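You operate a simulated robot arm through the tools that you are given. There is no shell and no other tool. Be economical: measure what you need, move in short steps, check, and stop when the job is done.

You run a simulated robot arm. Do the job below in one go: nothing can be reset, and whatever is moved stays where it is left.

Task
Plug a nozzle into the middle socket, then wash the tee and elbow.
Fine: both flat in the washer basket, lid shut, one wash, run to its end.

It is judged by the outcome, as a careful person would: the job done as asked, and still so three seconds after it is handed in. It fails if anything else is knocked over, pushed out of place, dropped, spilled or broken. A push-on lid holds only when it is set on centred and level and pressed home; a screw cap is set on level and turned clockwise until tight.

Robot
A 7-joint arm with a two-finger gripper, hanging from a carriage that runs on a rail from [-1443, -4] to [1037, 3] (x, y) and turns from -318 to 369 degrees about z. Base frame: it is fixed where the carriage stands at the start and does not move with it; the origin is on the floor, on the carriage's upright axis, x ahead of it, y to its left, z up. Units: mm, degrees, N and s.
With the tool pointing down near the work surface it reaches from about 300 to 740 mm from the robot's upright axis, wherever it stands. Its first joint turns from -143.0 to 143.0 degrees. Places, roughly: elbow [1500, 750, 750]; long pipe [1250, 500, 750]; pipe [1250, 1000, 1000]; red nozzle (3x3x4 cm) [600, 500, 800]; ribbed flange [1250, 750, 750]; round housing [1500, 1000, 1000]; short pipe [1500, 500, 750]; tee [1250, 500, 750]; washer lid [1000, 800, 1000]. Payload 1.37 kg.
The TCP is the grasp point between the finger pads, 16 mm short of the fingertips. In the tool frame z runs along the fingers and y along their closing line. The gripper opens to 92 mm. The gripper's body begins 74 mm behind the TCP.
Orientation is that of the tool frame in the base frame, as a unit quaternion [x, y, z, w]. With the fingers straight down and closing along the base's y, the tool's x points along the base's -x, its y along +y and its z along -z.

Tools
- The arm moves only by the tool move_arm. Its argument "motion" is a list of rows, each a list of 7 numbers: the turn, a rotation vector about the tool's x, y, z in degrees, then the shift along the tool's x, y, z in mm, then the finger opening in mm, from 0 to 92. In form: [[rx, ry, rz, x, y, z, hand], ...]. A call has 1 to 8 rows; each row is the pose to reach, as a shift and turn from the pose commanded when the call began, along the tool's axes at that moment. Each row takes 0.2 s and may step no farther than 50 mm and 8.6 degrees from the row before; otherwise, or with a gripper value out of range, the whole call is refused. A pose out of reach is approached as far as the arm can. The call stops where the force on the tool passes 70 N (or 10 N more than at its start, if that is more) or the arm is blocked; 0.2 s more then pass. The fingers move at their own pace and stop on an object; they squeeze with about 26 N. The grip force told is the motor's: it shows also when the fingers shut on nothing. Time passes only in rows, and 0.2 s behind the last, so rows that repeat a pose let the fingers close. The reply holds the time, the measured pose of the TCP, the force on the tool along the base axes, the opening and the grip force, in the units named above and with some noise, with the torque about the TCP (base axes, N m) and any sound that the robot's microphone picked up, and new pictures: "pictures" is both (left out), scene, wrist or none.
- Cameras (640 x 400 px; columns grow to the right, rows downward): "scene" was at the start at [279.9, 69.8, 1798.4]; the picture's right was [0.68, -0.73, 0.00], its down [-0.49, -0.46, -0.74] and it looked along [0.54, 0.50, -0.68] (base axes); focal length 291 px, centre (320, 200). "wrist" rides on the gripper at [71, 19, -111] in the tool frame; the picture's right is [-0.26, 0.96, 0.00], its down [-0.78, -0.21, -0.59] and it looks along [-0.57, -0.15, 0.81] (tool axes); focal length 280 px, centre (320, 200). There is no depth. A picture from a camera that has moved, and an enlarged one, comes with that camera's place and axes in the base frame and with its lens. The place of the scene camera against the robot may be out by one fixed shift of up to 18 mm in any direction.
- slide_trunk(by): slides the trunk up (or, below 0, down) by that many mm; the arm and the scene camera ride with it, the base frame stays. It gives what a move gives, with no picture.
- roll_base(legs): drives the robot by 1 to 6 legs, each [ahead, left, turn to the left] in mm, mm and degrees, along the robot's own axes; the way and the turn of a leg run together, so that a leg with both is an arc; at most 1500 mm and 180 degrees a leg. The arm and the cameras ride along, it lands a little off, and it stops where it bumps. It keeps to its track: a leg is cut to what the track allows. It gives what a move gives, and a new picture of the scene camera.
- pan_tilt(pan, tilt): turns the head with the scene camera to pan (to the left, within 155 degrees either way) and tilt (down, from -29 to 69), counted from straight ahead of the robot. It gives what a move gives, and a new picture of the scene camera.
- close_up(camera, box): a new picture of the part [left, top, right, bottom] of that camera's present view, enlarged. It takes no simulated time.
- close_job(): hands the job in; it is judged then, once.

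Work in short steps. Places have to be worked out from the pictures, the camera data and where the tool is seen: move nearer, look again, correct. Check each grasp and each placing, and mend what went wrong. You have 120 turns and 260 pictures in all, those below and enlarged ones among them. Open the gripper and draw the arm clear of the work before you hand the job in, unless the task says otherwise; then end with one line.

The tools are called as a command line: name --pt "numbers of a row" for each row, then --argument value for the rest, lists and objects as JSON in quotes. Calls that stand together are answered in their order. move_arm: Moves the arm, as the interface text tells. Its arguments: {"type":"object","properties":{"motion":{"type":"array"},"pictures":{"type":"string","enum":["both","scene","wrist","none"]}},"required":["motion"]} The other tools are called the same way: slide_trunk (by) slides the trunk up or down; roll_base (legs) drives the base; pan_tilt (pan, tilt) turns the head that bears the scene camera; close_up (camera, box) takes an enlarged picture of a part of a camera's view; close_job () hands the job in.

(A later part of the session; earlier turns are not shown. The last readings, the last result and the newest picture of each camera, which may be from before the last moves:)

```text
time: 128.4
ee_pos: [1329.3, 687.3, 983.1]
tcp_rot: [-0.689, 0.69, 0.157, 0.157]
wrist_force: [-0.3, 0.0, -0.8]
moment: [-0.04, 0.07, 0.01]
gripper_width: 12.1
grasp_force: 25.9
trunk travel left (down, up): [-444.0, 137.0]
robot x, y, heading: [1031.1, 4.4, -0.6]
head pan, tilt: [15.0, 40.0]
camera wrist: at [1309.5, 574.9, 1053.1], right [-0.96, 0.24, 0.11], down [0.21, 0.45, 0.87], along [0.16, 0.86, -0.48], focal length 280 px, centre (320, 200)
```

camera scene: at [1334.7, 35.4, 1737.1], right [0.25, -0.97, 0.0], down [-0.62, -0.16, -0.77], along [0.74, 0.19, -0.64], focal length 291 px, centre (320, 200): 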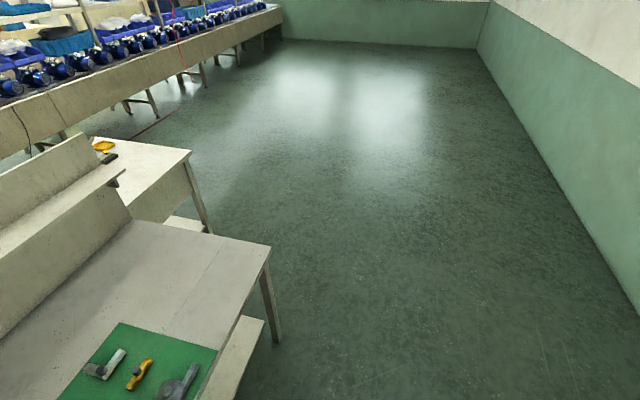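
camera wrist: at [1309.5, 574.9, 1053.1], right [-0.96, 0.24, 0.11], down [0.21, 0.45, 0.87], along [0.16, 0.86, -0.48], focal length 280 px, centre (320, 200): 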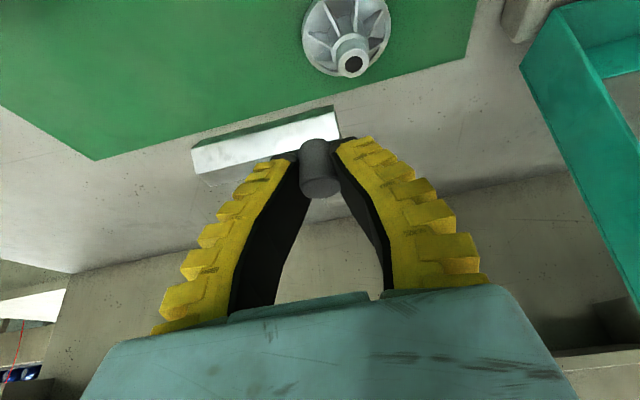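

Now I retract y to ~637 and then roll back over the basket.

move_arm --pt "0 0 0 15 13 -7 0" --pt "0 0 0 30 27 -14 0" --pt "0 0 0 45 40 -21.6 0" --pictures "none"

roll_base --legs '[[-345, 0, 0]]'

move_arm --pt "0 0 0 0 0 0 0" --pictures "wrist"

```text
time: 129.2
ee_pos: [1288.1, 636.0, 981.7]
tcp_rot: [-0.689, 0.69, 0.156, 0.158]
wrist_force: [0.0, -0.4, -1.3]
moment: [-0.02, 0.04, -0.01]
gripper_width: 12.3
grasp_force: 26.1
trunk travel left (down, up): [-444.0, 137.0]
robot x, y, heading: [1030.6, 2.3, -0.2]
head pan, tilt: [15.0, 40.0]
```

```text
time: 131.4
ee_pos: [942.3, 634.0, 982.7]
tcp_rot: [-0.69, 0.69, 0.156, 0.157]
wrist_force: [-0.5, 0.5, -1.7]
moment: [0.0, 0.02, 0.02]
gripper_width: 11.8
grasp_force: 25.9
trunk travel left (down, up): [-444.0, 137.0]
robot x, y, heading: [689.3, 1.1, -0.4]
head pan, tilt: [15.0, 40.0]
camera scene: at [989.8, 34.9, 1802.1], right [0.25, -0.97, 0.0], down [-0.62, -0.16, -0.77], along [0.74, 0.19, -0.64], focal length 291 px, centre (320, 200)
```

scene: 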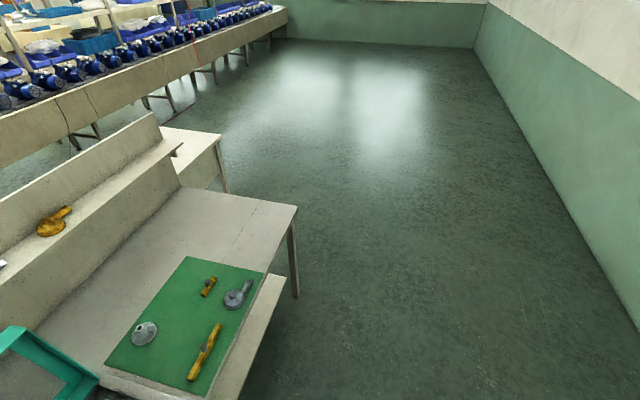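

```text
time: 131.8
ee_pos: [942.3, 635.9, 981.9]
tcp_rot: [0.69, -0.689, -0.157, -0.157]
wrist_force: [-0.5, -0.5, -1.2]
moment: [-0.02, 0.06, 0.04]
gripper_width: 11.6
grasp_force: 26.4
trunk travel left (down, up): [-444.0, 137.0]
robot x, y, heading: [686.6, 1.9, -0.4]
head pan, tilt: [15.0, 40.0]
camera wrist: at [923.7, 523.5, 1052.2], right [-0.96, 0.24, 0.11], down [0.21, 0.45, 0.87], along [0.16, 0.86, -0.48], focal length 280 px, centre (320, 200)
```

wrist: 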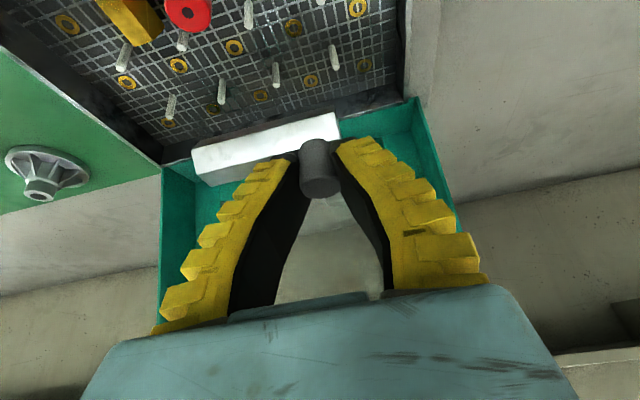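

The elbow is above the basket. I lower to just above the pins and check the alignment.

move_arm --pt "0 0 0 8.6 0 18 0" --pt "0 0 0 17.3 0 36 0" --pt "0 0 0 25 0 52 0" --pictures "wrist"

close_up --camera "wrist" --box '[120, 0, 440, 220]'

```text
time: 132.7
ee_pos: [943.5, 635.9, 924.7]
tcp_rot: [-0.689, 0.69, 0.156, 0.157]
wrist_force: [1.0, 0.3, -2.2]
moment: [-0.03, -0.02, 0.0]
gripper_width: 11.7
grasp_force: 25.9
trunk travel left (down, up): [-444.0, 137.0]
robot x, y, heading: [691.8, 3.3, -0.2]
head pan, tilt: [15.0, 40.0]
camera wrist: at [924.1, 523.7, 994.4], right [-0.96, 0.24, 0.11], down [0.21, 0.45, 0.87], along [0.16, 0.86, -0.48], focal length 280 px, centre (320, 200)
```

wrist: 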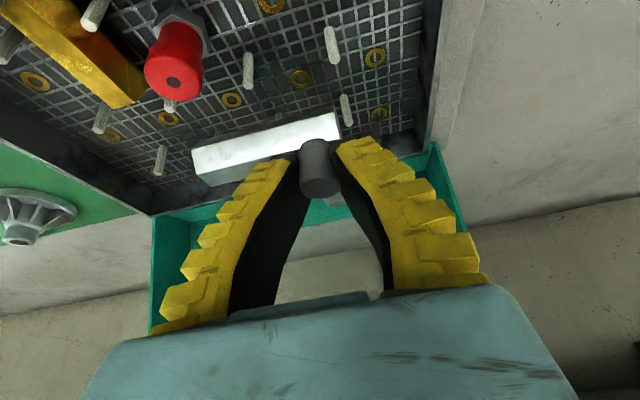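

```text
1.82 times, centred on (280, 110) of wrist
camera zoom: at [924.1, 523.7, 994.4], right [-0.96, 0.24, 0.11], down [0.21, 0.45, 0.87], along [0.16, 0.86, -0.48], focal length 510 px, centre (393, 364)
```

zoom: 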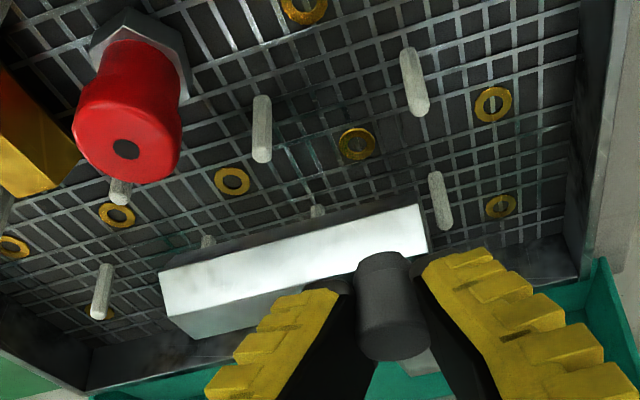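

Ring lane in this view is at (948.8, 645.6), the elbow about 4 mm short in both x and y. I shift (+4, +4) and lower 22 mm, then look.

move_arm --pt "0 0 0 -3.6 -4 1.7 0" --pt "0 0 0 1 -4 11 0" --pt "0 0 0 5.9 -4 21.5 0" --pictures "wrist"

close_up --camera "wrist" --box '[120, 0, 440, 220]'

```text
time: 133.4
ee_pos: [945.7, 639.3, 903.3]
tcp_rot: [0.69, -0.689, -0.156, -0.157]
wrist_force: [-0.6, -0.4, -1.3]
moment: [-0.03, 0.01, -0.04]
gripper_width: 11.5
grasp_force: 26.5
trunk travel left (down, up): [-444.0, 137.0]
robot x, y, heading: [690.9, 0.8, -0.2]
head pan, tilt: [15.0, 40.0]
camera wrist: at [927.7, 527.9, 972.9], right [-0.96, 0.24, 0.11], down [0.21, 0.45, 0.87], along [0.15, 0.86, -0.48], focal length 280 px, centre (320, 200)
```

wrist: 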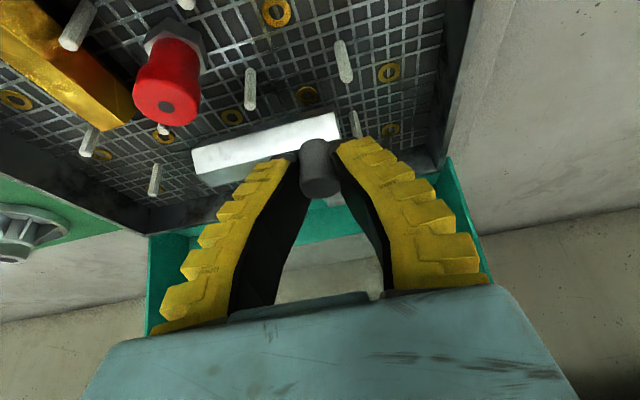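

```text
1.82 times, centred on (280, 110) of wrist
camera zoom: at [927.7, 527.9, 972.9], right [-0.96, 0.24, 0.11], down [0.21, 0.45, 0.87], along [0.15, 0.86, -0.48], focal length 510 px, centre (393, 364)
```

zoom: 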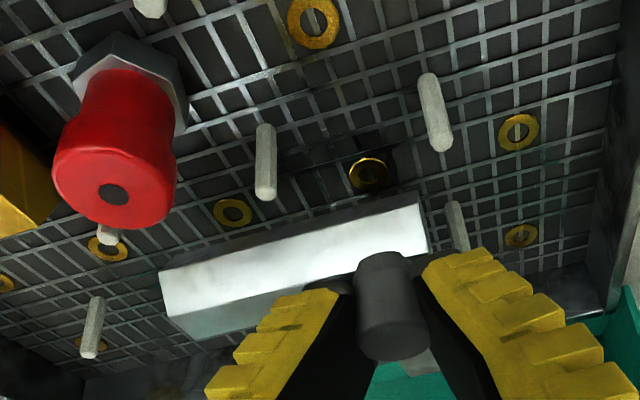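

Now the leg axis reads y≈645.7 and the handle x≈948, matching the lane (949, 645.6). I lower to contact in small steps.

move_arm --pt "0 0 0 4.3 0 9 0" --pt "0 0 0 6.9 0 14.4 0" --pt "0 0 0 7.8 0 16.2 0" --pt "0 0 0 8.6 0 18 0" --pt "0 0 0 9.3 0 19.4 0" --pictures "wrist"

```text
time: 134.7
ee_pos: [947.4, 640.2, 882.9]
tcp_rot: [-0.689, 0.69, 0.158, 0.157]
wrist_force: [-1.6, -3.9, 16.2]
moment: [0.07, 0.0, 0.02]
gripper_width: 12.9
grasp_force: 26.1
trunk travel left (down, up): [-444.0, 137.0]
robot x, y, heading: [687.1, 0.2, -0.1]
head pan, tilt: [15.0, 40.0]
camera wrist: at [928.2, 528.6, 951.9], right [-0.96, 0.24, 0.11], down [0.21, 0.45, 0.87], along [0.16, 0.86, -0.48], focal length 280 px, centre (320, 200)
```

wrist: 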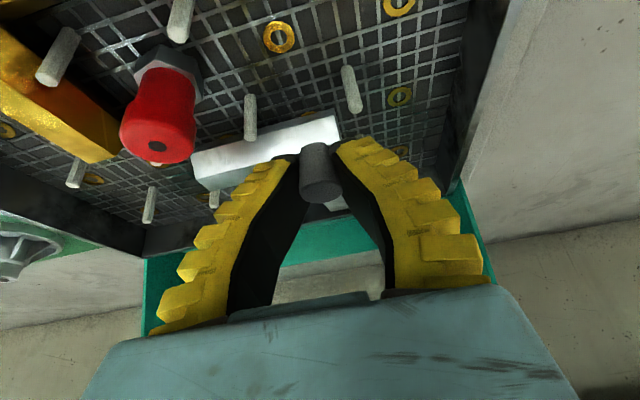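

Contact at floor height. I open gently and rise straight up.

move_arm --pt "0 0 0 -0.4 0 -0.9 14" --pt "0 0 0 -0.4 0 -0.9 22" --pt "0 0 0 -0.4 0 -0.9 32" --pt "0 0 0 -0.4 0 -0.9 44" --pt "0 0 0 -13 0 -27 50" --pt "0 0 0 -30 0 -63 60" --pt "0 0 0 -47 0 -98 60" --pictures "wrist"

close_up --camera "wrist" --box '[120, 0, 440, 220]'

```text
time: 136.2
ee_pos: [946.7, 638.4, 990.7]
tcp_rot: [-0.689, 0.69, 0.156, 0.157]
wrist_force: [-0.1, 0.2, 0.8]
moment: [0.04, -0.02, -0.03]
gripper_width: 62.4
grasp_force: 1.8
trunk travel left (down, up): [-444.0, 137.0]
robot x, y, heading: [687.7, 3.1, -0.2]
head pan, tilt: [15.0, 40.0]
camera wrist: at [928.2, 527.1, 1060.9], right [-0.96, 0.24, 0.11], down [0.21, 0.45, 0.87], along [0.15, 0.86, -0.48], focal length 280 px, centre (320, 200)
```

wrist: 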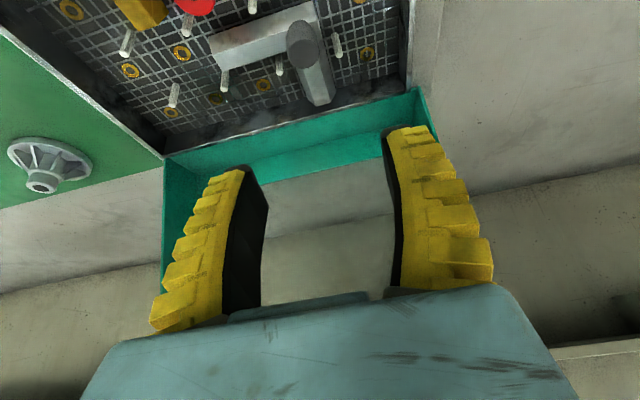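

```text
1.82 times, centred on (280, 110) of wrist
camera zoom: at [928.2, 527.1, 1060.9], right [-0.96, 0.24, 0.11], down [0.21, 0.45, 0.87], along [0.15, 0.86, -0.48], focal length 510 px, centre (393, 364)
```

zoom: 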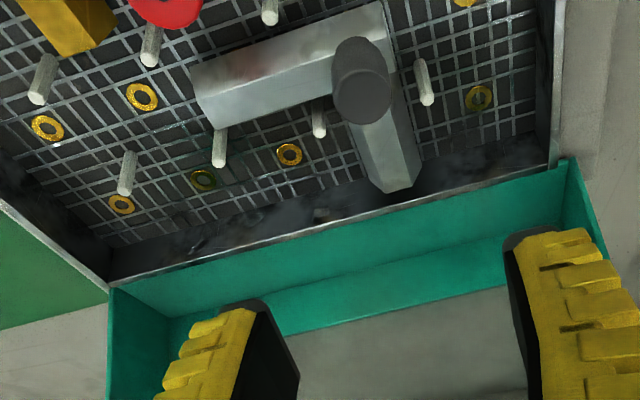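

The elbow lies flat. Now the lid: I retract a bit and point the head at it.

pan_tilt --pan 75 --tilt 45

close_up --camera "wrist" --box '[140, 60, 460, 260]'

```text
time: 137.6
ee_pos: [945.8, 638.9, 990.1]
tcp_rot: [0.69, -0.689, -0.157, -0.157]
wrist_force: [-0.3, 0.4, 0.6]
moment: [0.02, -0.02, 0.02]
gripper_width: 62.4
grasp_force: 2.1
trunk travel left (down, up): [-444.0, 137.0]
robot x, y, heading: [688.8, 0.7, -0.4]
head pan, tilt: [75.0, 45.0]
camera scene: at [929.2, 91.8, 1794.9], right [0.96, -0.26, 0.0], down [-0.19, -0.68, -0.71], along [0.19, 0.68, -0.71], focal length 291 px, centre (320, 200)
```

scene: 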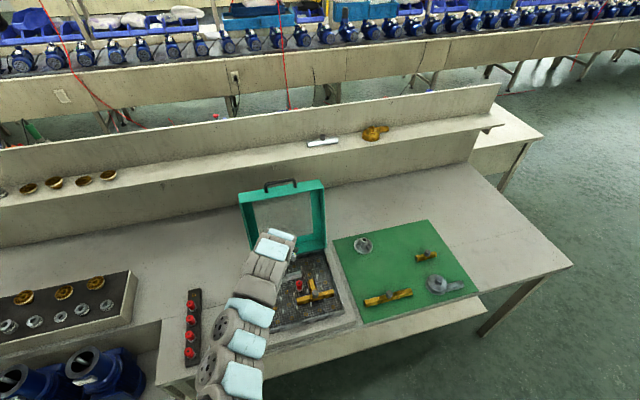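

```text
2.00 times, centred on (300, 160) of wrist
camera zoom: at [927.8, 527.4, 1060.0], right [-0.96, 0.24, 0.11], down [0.21, 0.45, 0.87], along [0.15, 0.86, -0.48], focal length 561 px, centre (360, 280)
```

zoom: 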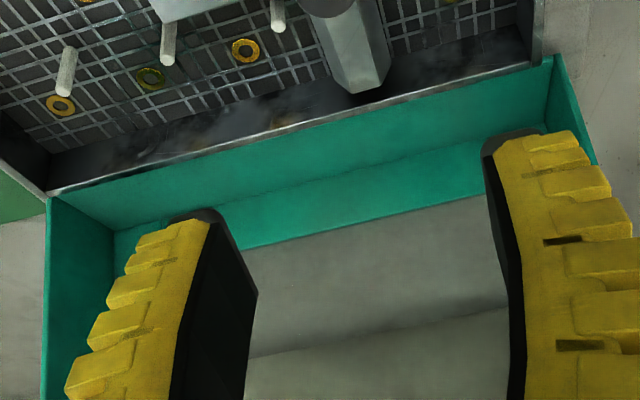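

The lid with its handle is visible; I enlarge it.

close_up --camera "scene" --box '[210, 160, 370, 340]'

```text
2.22 times, centred on (290, 250) of scene
camera zoom: at [929.2, 91.8, 1794.9], right [0.96, -0.26, 0.0], down [-0.19, -0.68, -0.71], along [0.19, 0.68, -0.71], focal length 648 px, centre (387, 89)
```

zoom: 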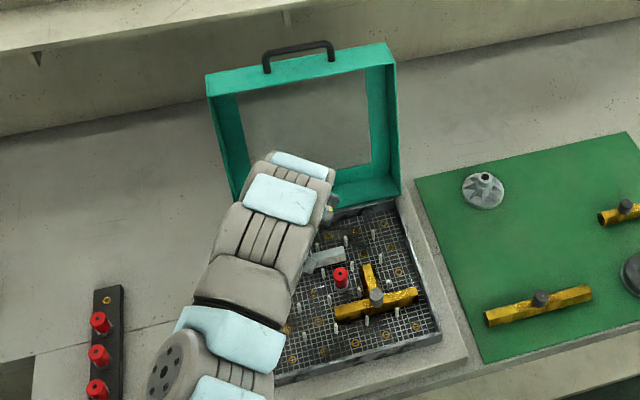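

The handle bar is at about (993.5, 822, 1150), the lid leaning back ~10°. I first bring the tool upright and higher, then yaw it so it closes in the y direction for caging the handle.

move_arm --pt "0 6.5 0 -18 0 -38 60" --pt "0 13 0 -36 0 -76 60" --pt "0 19.5 0 -54 0 -114 60" --pt "0 26 0 -72 0 -150 60" --pictures "none"

move_arm --pt "0 0 -8.5 0 0 0 60" --pt "0 0 -17 0 0 0 50" --pt "0 0 -25.5 0 0 0 50" --pt "0 0 -34 0 0 0 50" --pt "0 0 -42.5 0 0 0 50" --pt "0 0 -51 0 0 0 50" --pt "0 0 -59.5 0 0 0 50" --pt "0 0 -68 0 0 0 50" --pictures "none"

move_arm --pt "0 0 -8 0 0 0 50" --pt "0 0 -16 0 0 0 50" --pt "0 0 -22 0 0 0 50" --pictures "wrist"

```text
time: 138.6
ee_pos: [948.8, 640.1, 1158.0]
tcp_rot: [-0.707, 0.708, -0.002, -0.002]
wrist_force: [0.8, -0.1, 0.1]
moment: [-0.06, 0.07, 0.0]
gripper_width: 62.4
grasp_force: 1.5
trunk travel left (down, up): [-444.0, 137.0]
robot x, y, heading: [688.4, 1.1, -0.2]
head pan, tilt: [75.0, 45.0]
```

```text
time: 140.3
ee_pos: [947.1, 639.9, 1157.2]
tcp_rot: [0.982, -0.19, 0.0, 0.002]
wrist_force: [0.1, -0.3, -0.1]
moment: [-0.03, -0.04, 0.02]
gripper_width: 52.9
grasp_force: 2.0
trunk travel left (down, up): [-444.0, 137.0]
robot x, y, heading: [688.5, 1.2, -0.3]
head pan, tilt: [75.0, 45.0]
```

```text
time: 141.2
ee_pos: [947.4, 640.8, 1155.7]
tcp_rot: [1.0, 0.001, 0.0, 0.003]
wrist_force: [0.7, 0.7, -0.1]
moment: [0.01, 0.03, 0.0]
gripper_width: 52.9
grasp_force: 1.8
trunk travel left (down, up): [-444.0, 137.0]
robot x, y, heading: [689.8, 3.4, -0.2]
head pan, tilt: [75.0, 45.0]
camera wrist: at [1018.0, 621.2, 1267.7], right [-0.26, -0.97, 0.01], down [-0.78, 0.21, 0.59], along [-0.57, 0.15, -0.81], focal length 280 px, centre (320, 200)
```

wrist: 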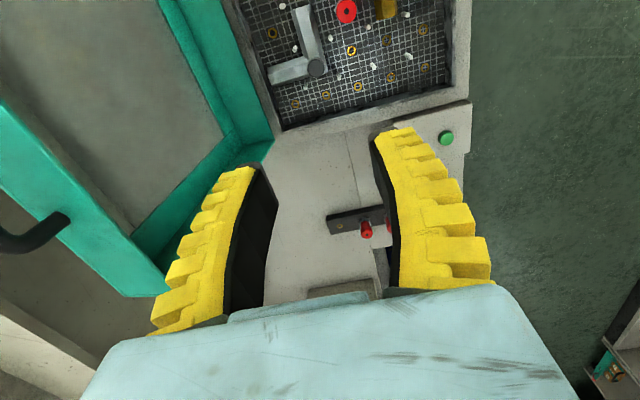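

The handle's -x end is seen at (946, ~814, ~1149), so the bar's centre is near (994, 814, 1149). I lean the tool 30° outward and move up and toward it, staying above the lid.

move_arm --pt "7.5 0 0 12 -15 -25 50" --pt "15 0 0 24 -35 -45 50" --pt "22.5 0 0 36 -65 -58 50" --pt "30 0 0 47 -100 -60 50" --pictures "wrist"

```text
time: 142.2
ee_pos: [995.0, 739.6, 1213.8]
tcp_rot: [0.967, 0.0, 0.0, -0.256]
wrist_force: [0.4, 0.8, -0.4]
moment: [0.01, -0.01, 0.0]
gripper_width: 52.8
grasp_force: 2.3
trunk travel left (down, up): [-444.0, 137.0]
robot x, y, heading: [689.2, -1.2, -0.6]
head pan, tilt: [75.0, 45.0]
camera wrist: at [1066.4, 668.6, 1302.1], right [-0.26, -0.84, -0.48], down [-0.78, -0.11, 0.62], along [-0.57, 0.54, -0.63], focal length 280 px, centre (320, 200)
```

wrist: 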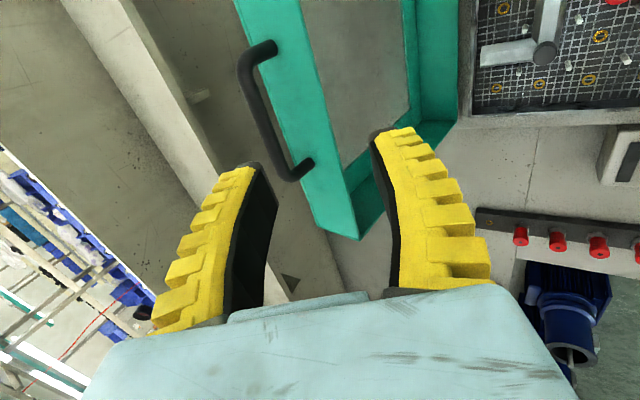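

From two views the bar is at about (990, 843, 1133), with the lid's top strip at z≈1100. I line up with it and approach halfway along the fingers.

move_arm --pt "0 0 0 -2 -25 0 44" --pt "0 0 0 -5 -49.5 10 40" --pt "0 0 0 -5 -49.5 45 40" --pictures "wrist"

```text
time: 142.9
ee_pos: [990.1, 805.7, 1200.1]
tcp_rot: [0.967, -0.001, 0.0, -0.256]
wrist_force: [0.3, 0.8, -0.6]
moment: [0.02, 0.05, 0.03]
gripper_width: 43.4
grasp_force: 2.5
trunk travel left (down, up): [-444.0, 137.0]
robot x, y, heading: [689.4, 3.3, 0.1]
head pan, tilt: [75.0, 45.0]
camera wrist: at [1061.2, 734.1, 1287.9], right [-0.26, -0.84, -0.48], down [-0.78, -0.11, 0.62], along [-0.57, 0.53, -0.63], focal length 280 px, centre (320, 200)
```

wrist: 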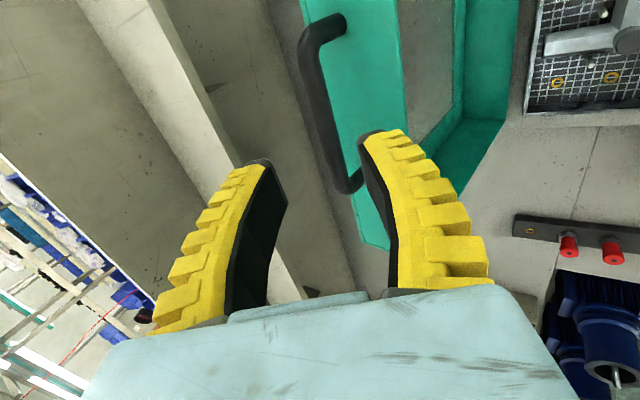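

With the nearer view the bar is at (1000, 821.5, 1153). I correct sideways and advance so that the fingers straddle the bar.

move_arm --pt "0 0 0 4 9.5 5 40" --pt "0 0 0 8 9.5 22 40" --pt "0 0 0 8 9.5 36 40" --pt "0 0 0 8 9.5 43 40" --pictures "both"

```text
time: 143.9
ee_pos: [998.2, 815.8, 1159.8]
tcp_rot: [0.967, -0.001, 0.0, -0.256]
wrist_force: [-0.3, 0.3, -0.5]
moment: [0.0, -0.01, -0.01]
gripper_width: 43.1
grasp_force: 2.9
trunk travel left (down, up): [-444.0, 137.0]
robot x, y, heading: [689.6, 3.0, -0.3]
head pan, tilt: [75.0, 45.0]
camera scene: at [929.2, 91.7, 1794.9], right [0.96, -0.26, 0.0], down [-0.19, -0.68, -0.71], along [0.19, 0.68, -0.71], focal length 291 px, centre (320, 200)
camera wrist: at [1069.0, 746.3, 1246.5], right [-0.26, -0.84, -0.48], down [-0.78, -0.11, 0.62], along [-0.57, 0.53, -0.63], focal length 280 px, centre (320, 200)
```

scene: 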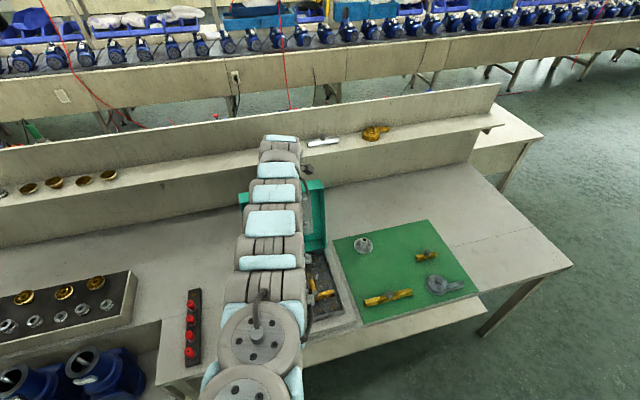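
wrist: 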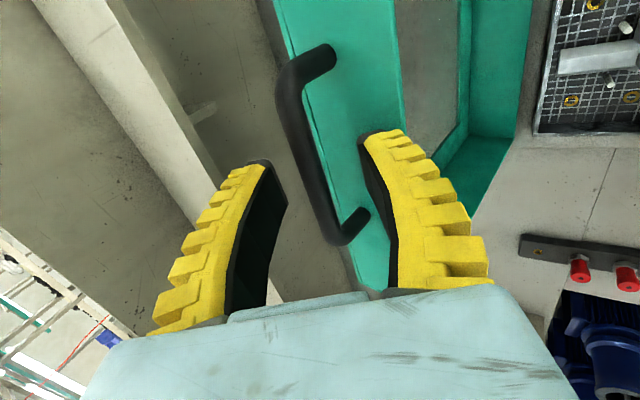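

The bar lies between the fingers. I advance 4 mm more and close on it.

move_arm --pt "0 0 0 0 0 4 36" --pt "0 0 0 0 0 4 15" --pt "0 0 0 0 0 4 0" --pt "0 0 0 0 0 4 0" --pt "0 0 0 0 0 4 0" --pictures "wrist"

```text
time: 145.2
ee_pos: [996.6, 822.6, 1158.0]
tcp_rot: [0.966, 0.0, 0.001, -0.258]
wrist_force: [0.2, 1.5, 14.5]
moment: [0.08, -0.1, -0.13]
gripper_width: 5.9
grasp_force: 28.3
trunk travel left (down, up): [-444.0, 137.0]
robot x, y, heading: [690.6, 4.2, -0.5]
head pan, tilt: [75.0, 45.0]
camera wrist: at [1068.9, 750.5, 1245.2], right [-0.26, -0.84, -0.48], down [-0.78, -0.11, 0.62], along [-0.57, 0.54, -0.63], focal length 280 px, centre (320, 200)
```

wrist: 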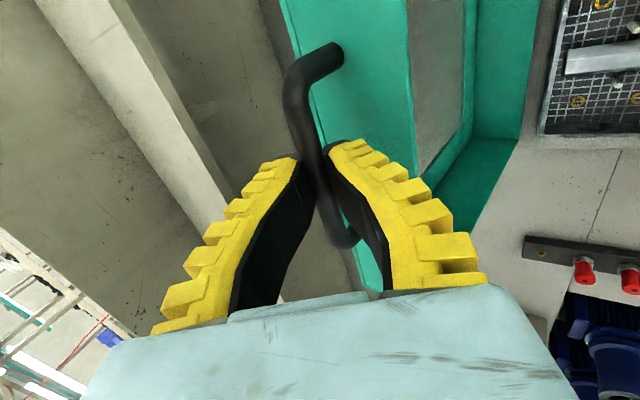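

The bar is gripped. I pull the lid forward along an arc about its hinge (taken near y=740, z=850), watching the forces.

move_arm --pt "0 0 0 0 15.7 -14.8 0" --pt "0 0 0 0 32.4 -29 0" --pictures "wrist"

```text
time: 145.8
ee_pos: [993.2, 773.8, 1159.5]
tcp_rot: [0.968, 0.001, -0.003, -0.252]
wrist_force: [-0.8, -0.6, 0.2]
moment: [0.02, -0.04, -0.03]
gripper_width: 0.1
grasp_force: 27.4
trunk travel left (down, up): [-444.0, 137.0]
robot x, y, heading: [691.0, 5.5, -0.4]
head pan, tilt: [75.0, 45.0]
camera wrist: at [1064.3, 704.4, 1247.2], right [-0.26, -0.84, -0.47], down [-0.78, -0.1, 0.62], along [-0.57, 0.53, -0.63], focal length 280 px, centre (320, 200)
```

wrist: 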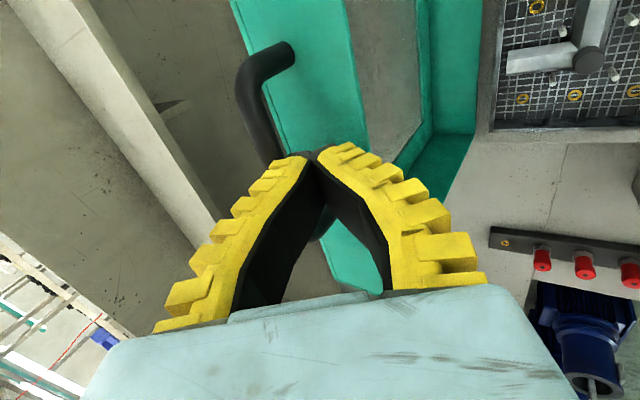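

The bar slipped out of the shallow grip. I open the fingers and look at how the lid stands now.

move_arm --pt "0 0 0 0 0 -15 20" --pt "0 0 0 0 0 -30 36" --pt "0 0 0 0 0 -30 36" --pictures "wrist"

```text
time: 146.6
ee_pos: [997.5, 761.6, 1189.5]
tcp_rot: [0.967, -0.001, -0.001, -0.255]
wrist_force: [-0.9, -0.5, -0.2]
moment: [0.01, 0.01, 0.0]
gripper_width: 39.6
grasp_force: 2.5
trunk travel left (down, up): [-444.0, 137.0]
robot x, y, heading: [689.5, 4.1, -0.5]
head pan, tilt: [75.0, 45.0]
camera wrist: at [1068.1, 690.9, 1277.8], right [-0.26, -0.84, -0.48], down [-0.78, -0.11, 0.62], along [-0.57, 0.53, -0.63], focal length 280 px, centre (320, 200)
```

wrist: 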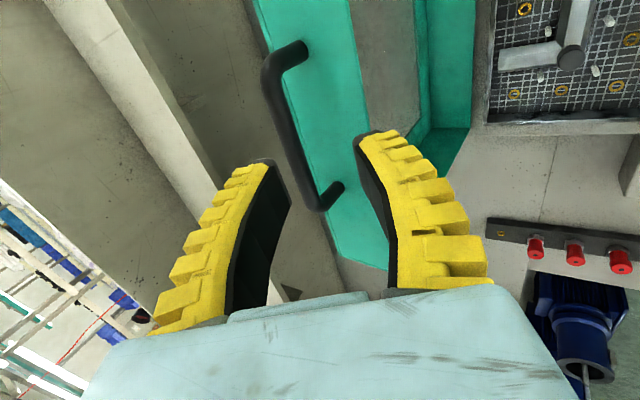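

The lid moved ~24 mm forward and stays there, so its hinge holds by friction. The bar is now near (1000, 798, 1156); I approach deeper this time.

move_arm --pt "0 0 0 2 -15.3 5 30" --pt "0 0 0 2 -15.3 22 26" --pt "0 0 0 2 -15.3 36 26" --pictures "wrist"

```text
time: 147.3
ee_pos: [999.2, 793.5, 1167.0]
tcp_rot: [0.967, 0.001, 0.0, -0.255]
wrist_force: [-0.4, 0.1, -0.2]
moment: [-0.01, -0.02, 0.05]
gripper_width: 30.3
grasp_force: 3.0
trunk travel left (down, up): [-444.0, 137.0]
robot x, y, heading: [686.0, 0.1, -0.4]
head pan, tilt: [75.0, 45.0]
camera wrist: at [1070.0, 722.3, 1254.0], right [-0.26, -0.84, -0.48], down [-0.78, -0.11, 0.62], along [-0.57, 0.53, -0.63], focal length 280 px, centre (320, 200)
```

wrist: 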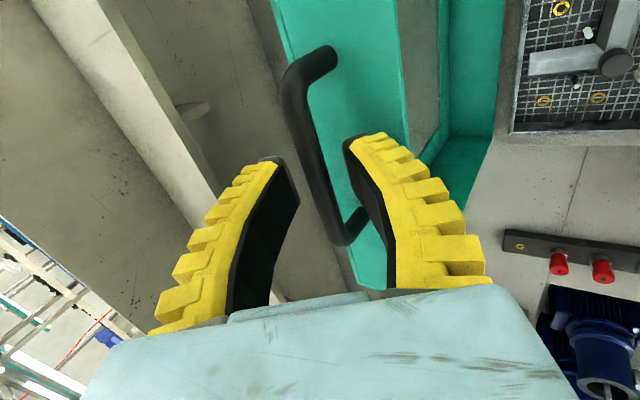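

The bar is centred between the tips. I advance 13 mm more and close.

move_arm --pt "0 0 0 0 0 6 26" --pt "0 0 0 0 0 13 26" --pt "0 0 0 0 0 13 10" --pt "0 0 0 0 0 13 0" --pt "0 0 0 0 0 13 0" --pt "0 0 0 0 0 13 0" --pictures "wrist"

```text
time: 148.8
ee_pos: [998.6, 800.4, 1157.0]
tcp_rot: [0.967, 0.001, 0.0, -0.255]
wrist_force: [0.7, 2.2, -1.2]
moment: [-0.01, 0.0, -0.07]
gripper_width: 5.9
grasp_force: 28.2
trunk travel left (down, up): [-444.0, 137.0]
robot x, y, heading: [687.7, 1.4, -0.3]
head pan, tilt: [75.0, 45.0]
camera wrist: at [1070.1, 729.2, 1243.2], right [-0.26, -0.84, -0.48], down [-0.78, -0.11, 0.62], along [-0.57, 0.53, -0.63], focal length 280 px, centre (320, 200)
```

wrist: 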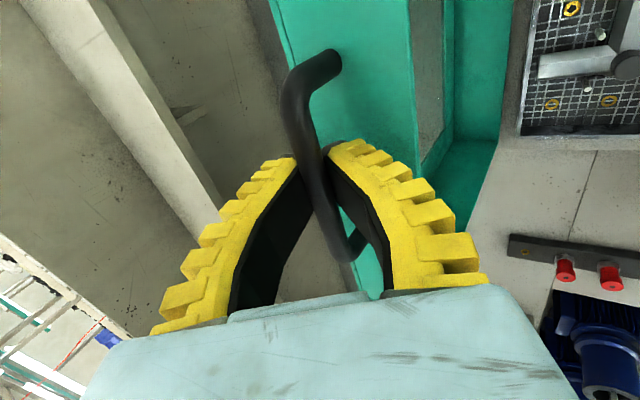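

Deeper grip now. I pull forward in smaller steps with a slight bias inward.

move_arm --pt "0 0 0 0 4.4 -2 0" --pt "0 0 0 0 8.8 -5 0" --pt "0 0 0 0 13 -8 0" --pt "0 0 0 0 17.4 -11.5 0" --pt "0 0 0 0 22 -14.5 0" --pt "0 0 0 0 26.3 -18 0" --pictures "wrist"

```text
time: 150.2
ee_pos: [997.8, 766.5, 1156.8]
tcp_rot: [0.967, 0.0, 0.0, -0.254]
wrist_force: [3.3, 1.7, -11.5]
moment: [0.01, 0.19, 0.04]
gripper_width: 5.9
grasp_force: 28.5
trunk travel left (down, up): [-444.0, 137.0]
robot x, y, heading: [687.6, 2.3, -0.1]
head pan, tilt: [75.0, 45.0]
camera wrist: at [1069.8, 695.9, 1244.7], right [-0.26, -0.84, -0.47], down [-0.78, -0.11, 0.62], along [-0.57, 0.53, -0.63], focal length 280 px, centre (320, 200)
```

wrist: 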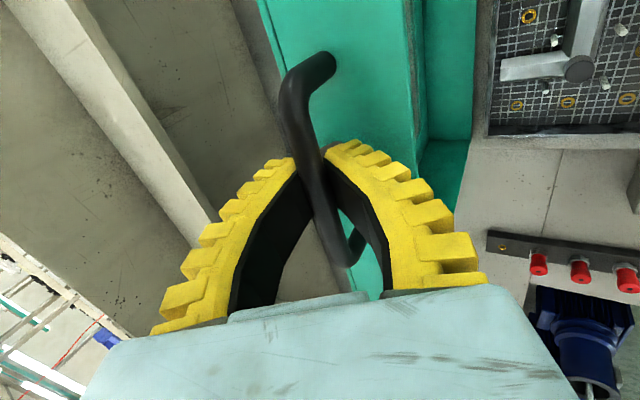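

The lid follows. I continue past the vertical while reducing the lean.

move_arm --pt "-1 0 0 0 6 -3.5 0" --pt "-2 0 0 0 11.7 -7.5 0" --pt "-3 0 0 0 17.6 -11 0" --pt "-4 0 0 0 23.6 -14.5 0" --pt "-5 0 0 0 29 -17.5 0" --pt "-6 0 0 0 34.9 -20.5 0" --pt "-7 0 0 0 40.5 -23.5 0" --pt "-8 0 0 0 46.5 -26.5 0" --pictures "wrist"

```text
time: 151.9
ee_pos: [1000.0, 713.3, 1158.7]
tcp_rot: [0.982, -0.002, 0.001, -0.187]
wrist_force: [8.0, 5.1, -21.8]
moment: [0.12, -0.05, 0.01]
gripper_width: 5.9
grasp_force: 27.8
trunk travel left (down, up): [-444.0, 137.0]
robot x, y, heading: [689.2, 3.7, -0.4]
head pan, tilt: [75.0, 45.0]
camera wrist: at [1069.8, 654.9, 1254.0], right [-0.26, -0.9, -0.35], down [-0.78, -0.02, 0.63], along [-0.57, 0.44, -0.7], focal length 280 px, centre (320, 200)
```

wrist: 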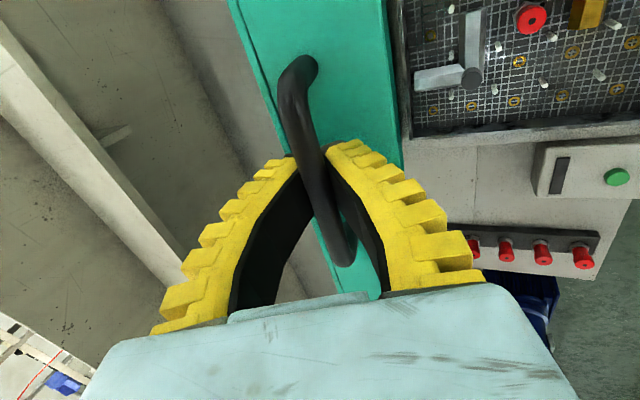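

Still held; the downward pull of 22 N tells me the true arc falls sooner (hinge nearer y≈768). I follow the corrected arc down.

move_arm --pt "-1.5 0 0 0 11.9 4.4 0" --pt "-3 0 0 0 22.6 2.9 0" --pt "-4.5 0 0 0 33.4 1.5 0" --pt "-6 0 0 0 44.1 0.6 0" --pt "-7.5 0 0 0 54.8 0.1 0" --pictures "wrist"

```text
time: 153.2
ee_pos: [998.4, 664.5, 1138.7]
tcp_rot: [0.992, 0.0, -0.001, -0.123]
wrist_force: [-0.3, 2.2, 0.6]
moment: [-0.03, -0.02, 0.03]
gripper_width: 6.2
grasp_force: 28.2
trunk travel left (down, up): [-444.0, 137.0]
robot x, y, heading: [689.6, 6.4, -0.1]
head pan, tilt: [75.0, 45.0]
camera wrist: at [1068.9, 618.8, 1241.5], right [-0.26, -0.94, -0.24], down [-0.78, 0.06, 0.62], along [-0.57, 0.35, -0.75], focal length 280 px, centre (320, 200)
```

wrist: 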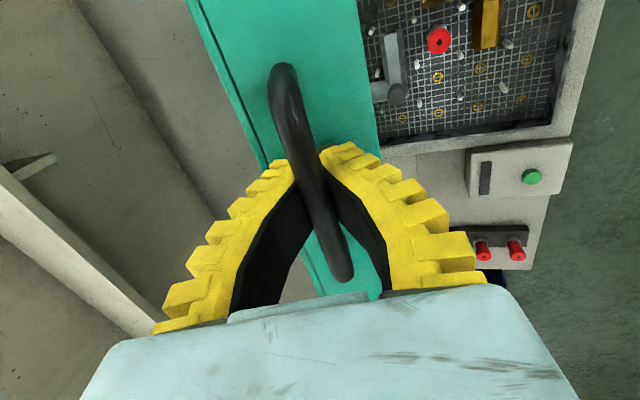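

Forces are near zero: the arc model fits. I continue with the next 16°.

move_arm --pt "-1.5 0 0 0 12.9 1.1 0" --pt "-3 0 0 0 23.5 2.7 0" --pt "-4.5 0 0 0 34.2 4.8 0" --pt "-6 0 0 0 44.7 7.1 0" --pt "-7.5 0 0 0 55 10 0" --pt "-9 0 0 0 65.3 13.1 0" --pt "-10.5 0 0 0 75.5 16.5 0" --pt "-12 0 0 0 85.5 20.3 0" --pictures "wrist"

```text
time: 154.7
ee_pos: [996.4, 605.1, 1109.3]
tcp_rot: [0.999, 0.0, -0.001, -0.04]
wrist_force: [-14.4, -26.3, 54.9]
moment: [0.88, 0.05, 0.23]
gripper_width: 1.3
grasp_force: 28.2
out of reach, approached as far as the arm can: row 7
trunk travel left (down, up): [-444.0, 137.0]
robot x, y, heading: [688.4, 1.0, -0.3]
head pan, tilt: [75.0, 45.0]
stopped in row 7: the force on the tool passed its limit at 81 N (the readings are from after the stop); the commanded pose is now the measured one
camera wrist: at [1068.9, 577.8, 1219.3], right [-0.26, -0.96, -0.08], down [-0.78, 0.16, 0.61], along [-0.57, 0.22, -0.79], focal length 280 px, centre (320, 200)
```

wrist: 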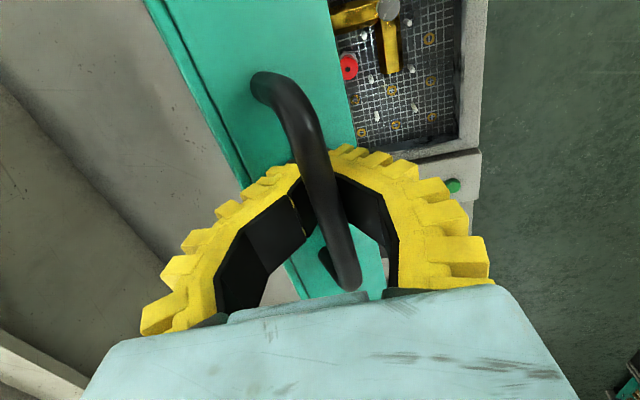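

The force limit tripped (fingertips pressing, and the arm nearing its inner limit). I relax the grip into a loose cage to see whether the lid holds its angle.

move_arm --pt "0 0 0 0 0 -2 14" --pt "0 0 0 0 0 -4 22" --pt "0 0 0 0 0 -4 22" --pictures "wrist"

```text
time: 155.5
ee_pos: [998.0, 603.5, 1111.0]
tcp_rot: [0.999, 0.0, -0.003, -0.037]
wrist_force: [-9.1, -15.7, 26.8]
moment: [0.46, -0.06, 0.15]
gripper_width: 22.7
grasp_force: 0.1
trunk travel left (down, up): [-444.0, 137.0]
robot x, y, heading: [684.6, 1.7, -0.2]
head pan, tilt: [75.0, 45.0]
camera wrist: at [1069.5, 577.1, 1220.4], right [-0.26, -0.96, -0.07], down [-0.78, 0.17, 0.61], along [-0.57, 0.21, -0.79], focal length 280 px, centre (320, 200)
```

wrist: 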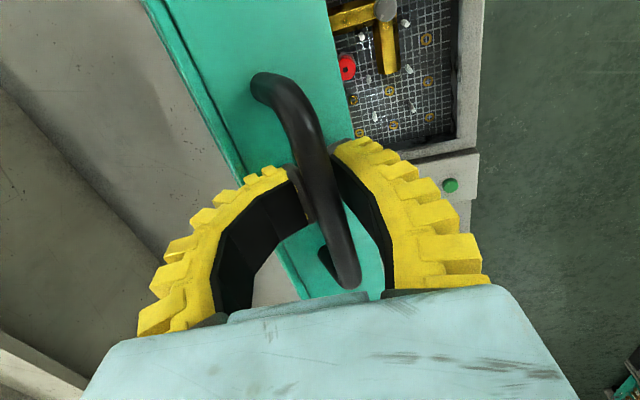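

The back fingertip still presses on the lid. I withdraw upward a little more.

move_arm --pt "0 0 0 0 0 -5 30" --pt "0 0 0 0 0 -10 36" --pt "0 0 0 0 0 -14 36" --pictures "wrist"

```text
time: 156.3
ee_pos: [997.5, 607.0, 1124.0]
tcp_rot: [0.999, 0.001, -0.001, -0.037]
wrist_force: [-11.1, -7.9, 14.5]
moment: [0.39, 0.1, 0.39]
gripper_width: 35.5
grasp_force: 0.0
out of reach, approached as far as the arm can: row 2, 3
trunk travel left (down, up): [-444.0, 137.0]
robot x, y, heading: [684.5, 2.4, -0.2]
head pan, tilt: [75.0, 45.0]
camera wrist: at [1070.4, 580.6, 1233.1], right [-0.26, -0.96, -0.07], down [-0.78, 0.17, 0.61], along [-0.57, 0.21, -0.79], focal length 280 px, centre (320, 200)
```

wrist: 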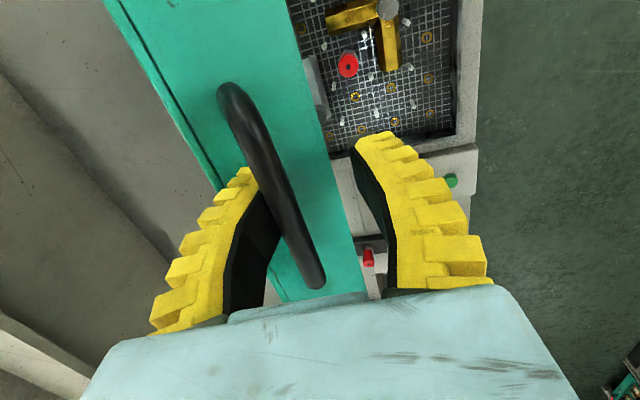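

The lid seems to hold at about 27° past vertical, while the arm is at its inner limit. I raise the trunk fully, which frees the fingers upward and gives more inner reach.

slide_trunk --by 137

move_arm --pt "0 0 0 0 0 5 36" --pictures "both"

```text
time: 157.9
ee_pos: [999.5, 608.6, 1260.4]
tcp_rot: [0.999, 0.0, -0.003, -0.039]
wrist_force: [-0.7, -0.6, 0.4]
moment: [0.02, 0.01, -0.01]
gripper_width: 39.3
grasp_force: 3.1
trunk travel left (down, up): [-581.0, 0.0]
robot x, y, heading: [687.6, 2.5, -0.4]
head pan, tilt: [75.0, 45.0]
```

```text
time: 158.3
ee_pos: [1000.3, 607.5, 1256.4]
tcp_rot: [0.999, 0.0, -0.001, -0.038]
wrist_force: [-0.3, 0.4, 0.0]
moment: [-0.02, 0.02, 0.02]
gripper_width: 39.3
grasp_force: 2.5
trunk travel left (down, up): [-581.0, 0.0]
robot x, y, heading: [691.1, 0.9, -0.4]
head pan, tilt: [75.0, 45.0]
camera scene: at [928.8, 91.9, 1931.6], right [0.96, -0.26, 0.0], down [-0.19, -0.68, -0.71], along [0.19, 0.68, -0.71], focal length 291 px, centre (320, 200)
camera wrist: at [1071.8, 581.2, 1365.6], right [-0.26, -0.96, -0.07], down [-0.78, 0.17, 0.61], along [-0.57, 0.22, -0.79], focal length 280 px, centre (320, 200)
```

scene: 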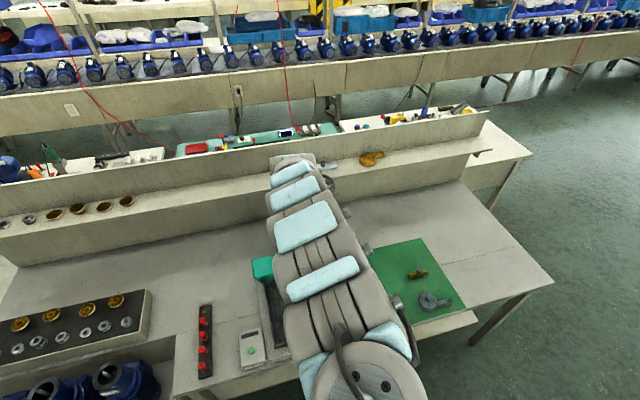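
wrist: 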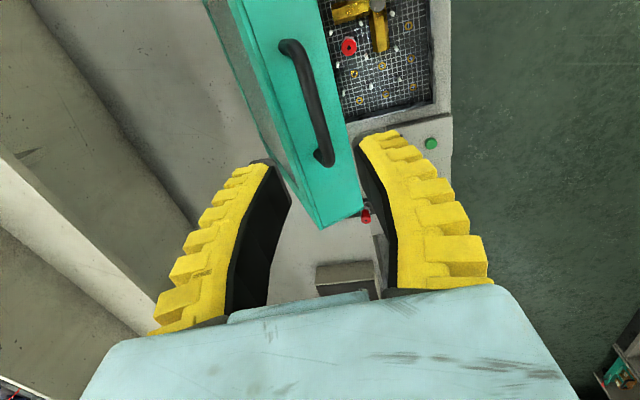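

The lid holds its angle by hinge friction, so I can push it. I close the fingers and bring them down just behind the bar.

move_arm --pt "0 0 0 0 -22 10 0" --pt "0 0 0 0 -44 20 0" --pt "0 0 0 0 -42 60 0" --pt "0 0 0 0 -38 100 0" --pictures "wrist"

```text
time: 159.3
ee_pos: [1000.4, 653.5, 1159.3]
tcp_rot: [0.999, 0.0, 0.0, -0.038]
wrist_force: [0.8, 0.4, 0.1]
moment: [-0.01, 0.04, -0.03]
gripper_width: 0.1
grasp_force: 26.2
trunk travel left (down, up): [-581.0, 0.0]
robot x, y, heading: [689.6, 4.9, -0.4]
head pan, tilt: [75.0, 45.0]
camera wrist: at [1072.3, 626.6, 1268.8], right [-0.26, -0.96, -0.07], down [-0.78, 0.17, 0.6], along [-0.57, 0.21, -0.79], focal length 280 px, centre (320, 200)
```

wrist: 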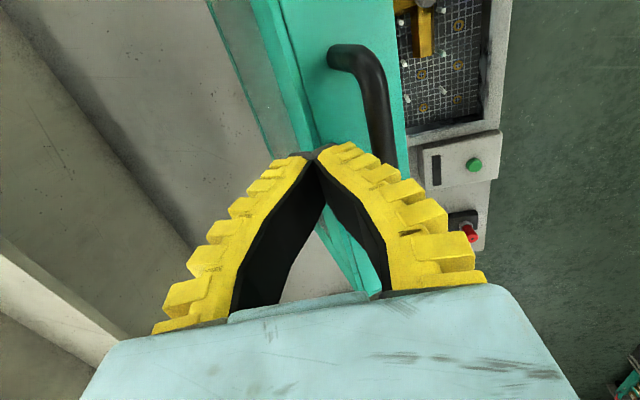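

The tips are behind the bar and above the strip. I lower 32 mm to bar level and push toward -y.

move_arm --pt "0 0 0 0 0 16 0" --pt "0 0 0 0 0 30 0" --pt "0 0 0 0 15 30 0" --pt "0 0 0 0 30 32 0" --pt "0 0 0 0 45 35 0" --pictures "wrist"

```text
time: 160.5
ee_pos: [999.6, 611.0, 1120.6]
tcp_rot: [0.999, 0.0, -0.002, -0.037]
wrist_force: [0.3, 0.4, 0.3]
moment: [-0.02, -0.01, 0.0]
gripper_width: 0.0
grasp_force: 28.0
trunk travel left (down, up): [-581.0, 0.0]
robot x, y, heading: [688.7, -0.5, -0.6]
head pan, tilt: [75.0, 45.0]
camera wrist: at [1071.5, 584.5, 1229.9], right [-0.26, -0.96, -0.07], down [-0.78, 0.17, 0.61], along [-0.57, 0.21, -0.79], focal length 280 px, centre (320, 200)
```

wrist: 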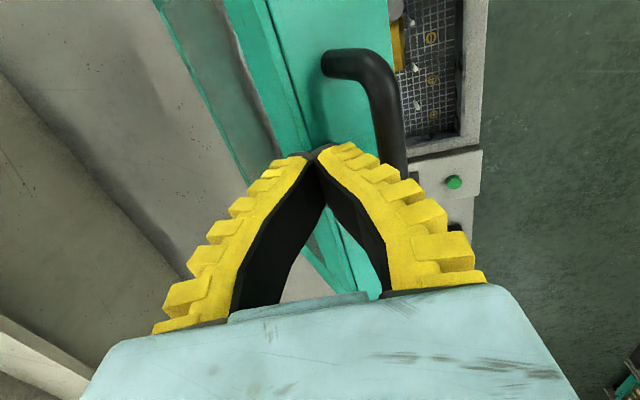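

The bar now appears near (y 573, z 1100), so the lid is further closed. I wait briefly to see whether it moves by itself.

move_arm --pt "0 0 0 0 0 -5 0" --pt "0 0 0 0 0 -5 0" --pt "0 0 0 0 0 -5 0" --pictures "wrist"

```text
time: 161.3
ee_pos: [1000.0, 612.1, 1126.3]
tcp_rot: [0.999, 0.0, -0.002, -0.038]
wrist_force: [-0.1, 0.5, 0.7]
moment: [-0.01, 0.01, 0.0]
gripper_width: 0.1
grasp_force: 27.7
trunk travel left (down, up): [-581.0, 0.0]
robot x, y, heading: [688.8, -1.0, -0.2]
head pan, tilt: [75.0, 45.0]
camera wrist: at [1071.4, 584.5, 1235.5], right [-0.26, -0.96, -0.07], down [-0.78, 0.17, 0.61], along [-0.57, 0.22, -0.79], focal length 280 px, centre (320, 200)
```

wrist: 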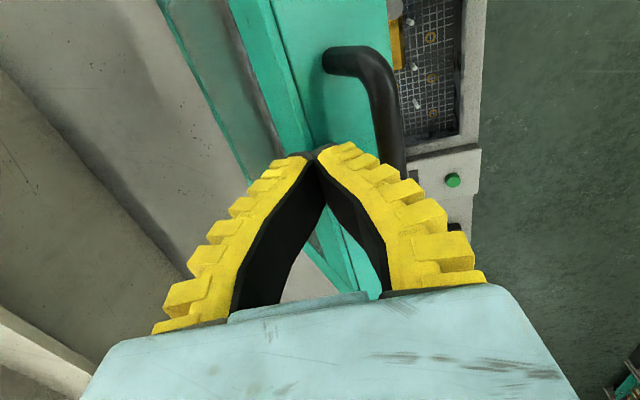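

Stationary. I keep pushing along the arc (−y and down).

move_arm --pt "0 0 0 0 12 8 0" --pt "0 0 0 0 25 16 0" --pt "0 0 0 0 37 25 0" --pt "0 0 0 0 48 35 0" --pt "0 0 0 0 58 46 0" --pictures "wrist"

```text
time: 162.5
ee_pos: [1002.5, 555.8, 1074.5]
tcp_rot: [0.999, 0.0, -0.001, -0.037]
wrist_force: [-4.0, -19.0, 23.5]
moment: [-0.13, -0.08, 0.1]
gripper_width: 6.0
grasp_force: 28.1
trunk travel left (down, up): [-581.0, 0.0]
robot x, y, heading: [685.8, 3.1, -0.3]
head pan, tilt: [75.0, 45.0]
camera wrist: at [1073.5, 528.5, 1184.8], right [-0.26, -0.96, -0.07], down [-0.78, 0.17, 0.6], along [-0.57, 0.21, -0.79], focal length 280 px, centre (320, 200)
```

wrist: 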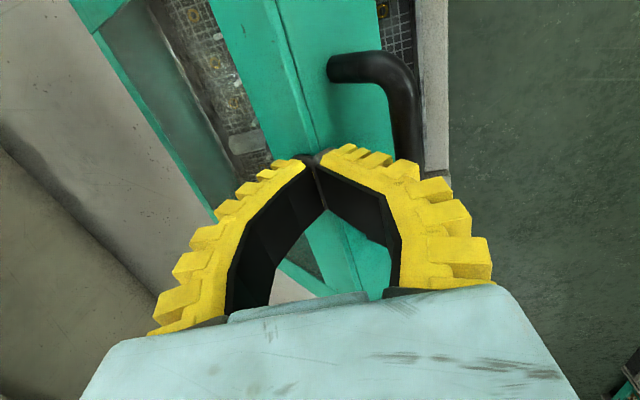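

The tips press on the strip, which gives little torque. I lift, move behind the edge, and press on the lid's outer face along its closing circle.

move_arm --pt "0 0 0 0 0 -25 0" --pt "0 0 0 0 -33 -28 0" --pt "0 0 0 0 -62 -28 0" --pt "0 0 0 0 -58 -8 0" --pt "0 0 0 0 -53 13 0" --pt "0 0 0 0 -40 23 0" --pt "0 0 0 0 -25 35.5 0" --pictures "wrist"

```text
time: 164.1
ee_pos: [998.5, 584.6, 1042.3]
tcp_rot: [0.999, 0.001, -0.001, -0.037]
wrist_force: [0.1, 0.3, 0.3]
moment: [-0.04, -0.01, 0.02]
gripper_width: 0.0
grasp_force: 28.2
trunk travel left (down, up): [-581.0, 0.0]
robot x, y, heading: [684.4, 0.1, -0.3]
head pan, tilt: [75.0, 45.0]
camera wrist: at [1070.6, 557.6, 1151.7], right [-0.26, -0.96, -0.07], down [-0.78, 0.17, 0.61], along [-0.57, 0.21, -0.79], focal length 280 px, centre (320, 200)
```

wrist: 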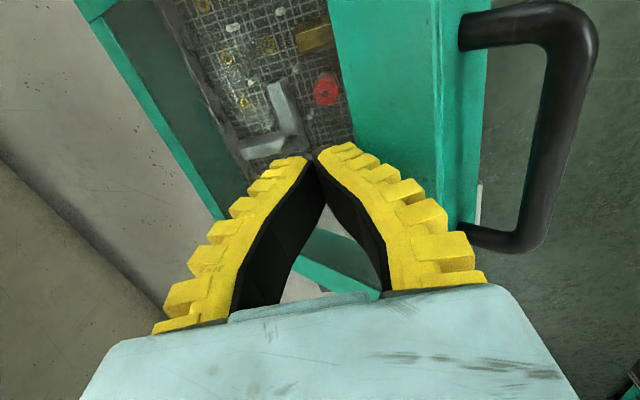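

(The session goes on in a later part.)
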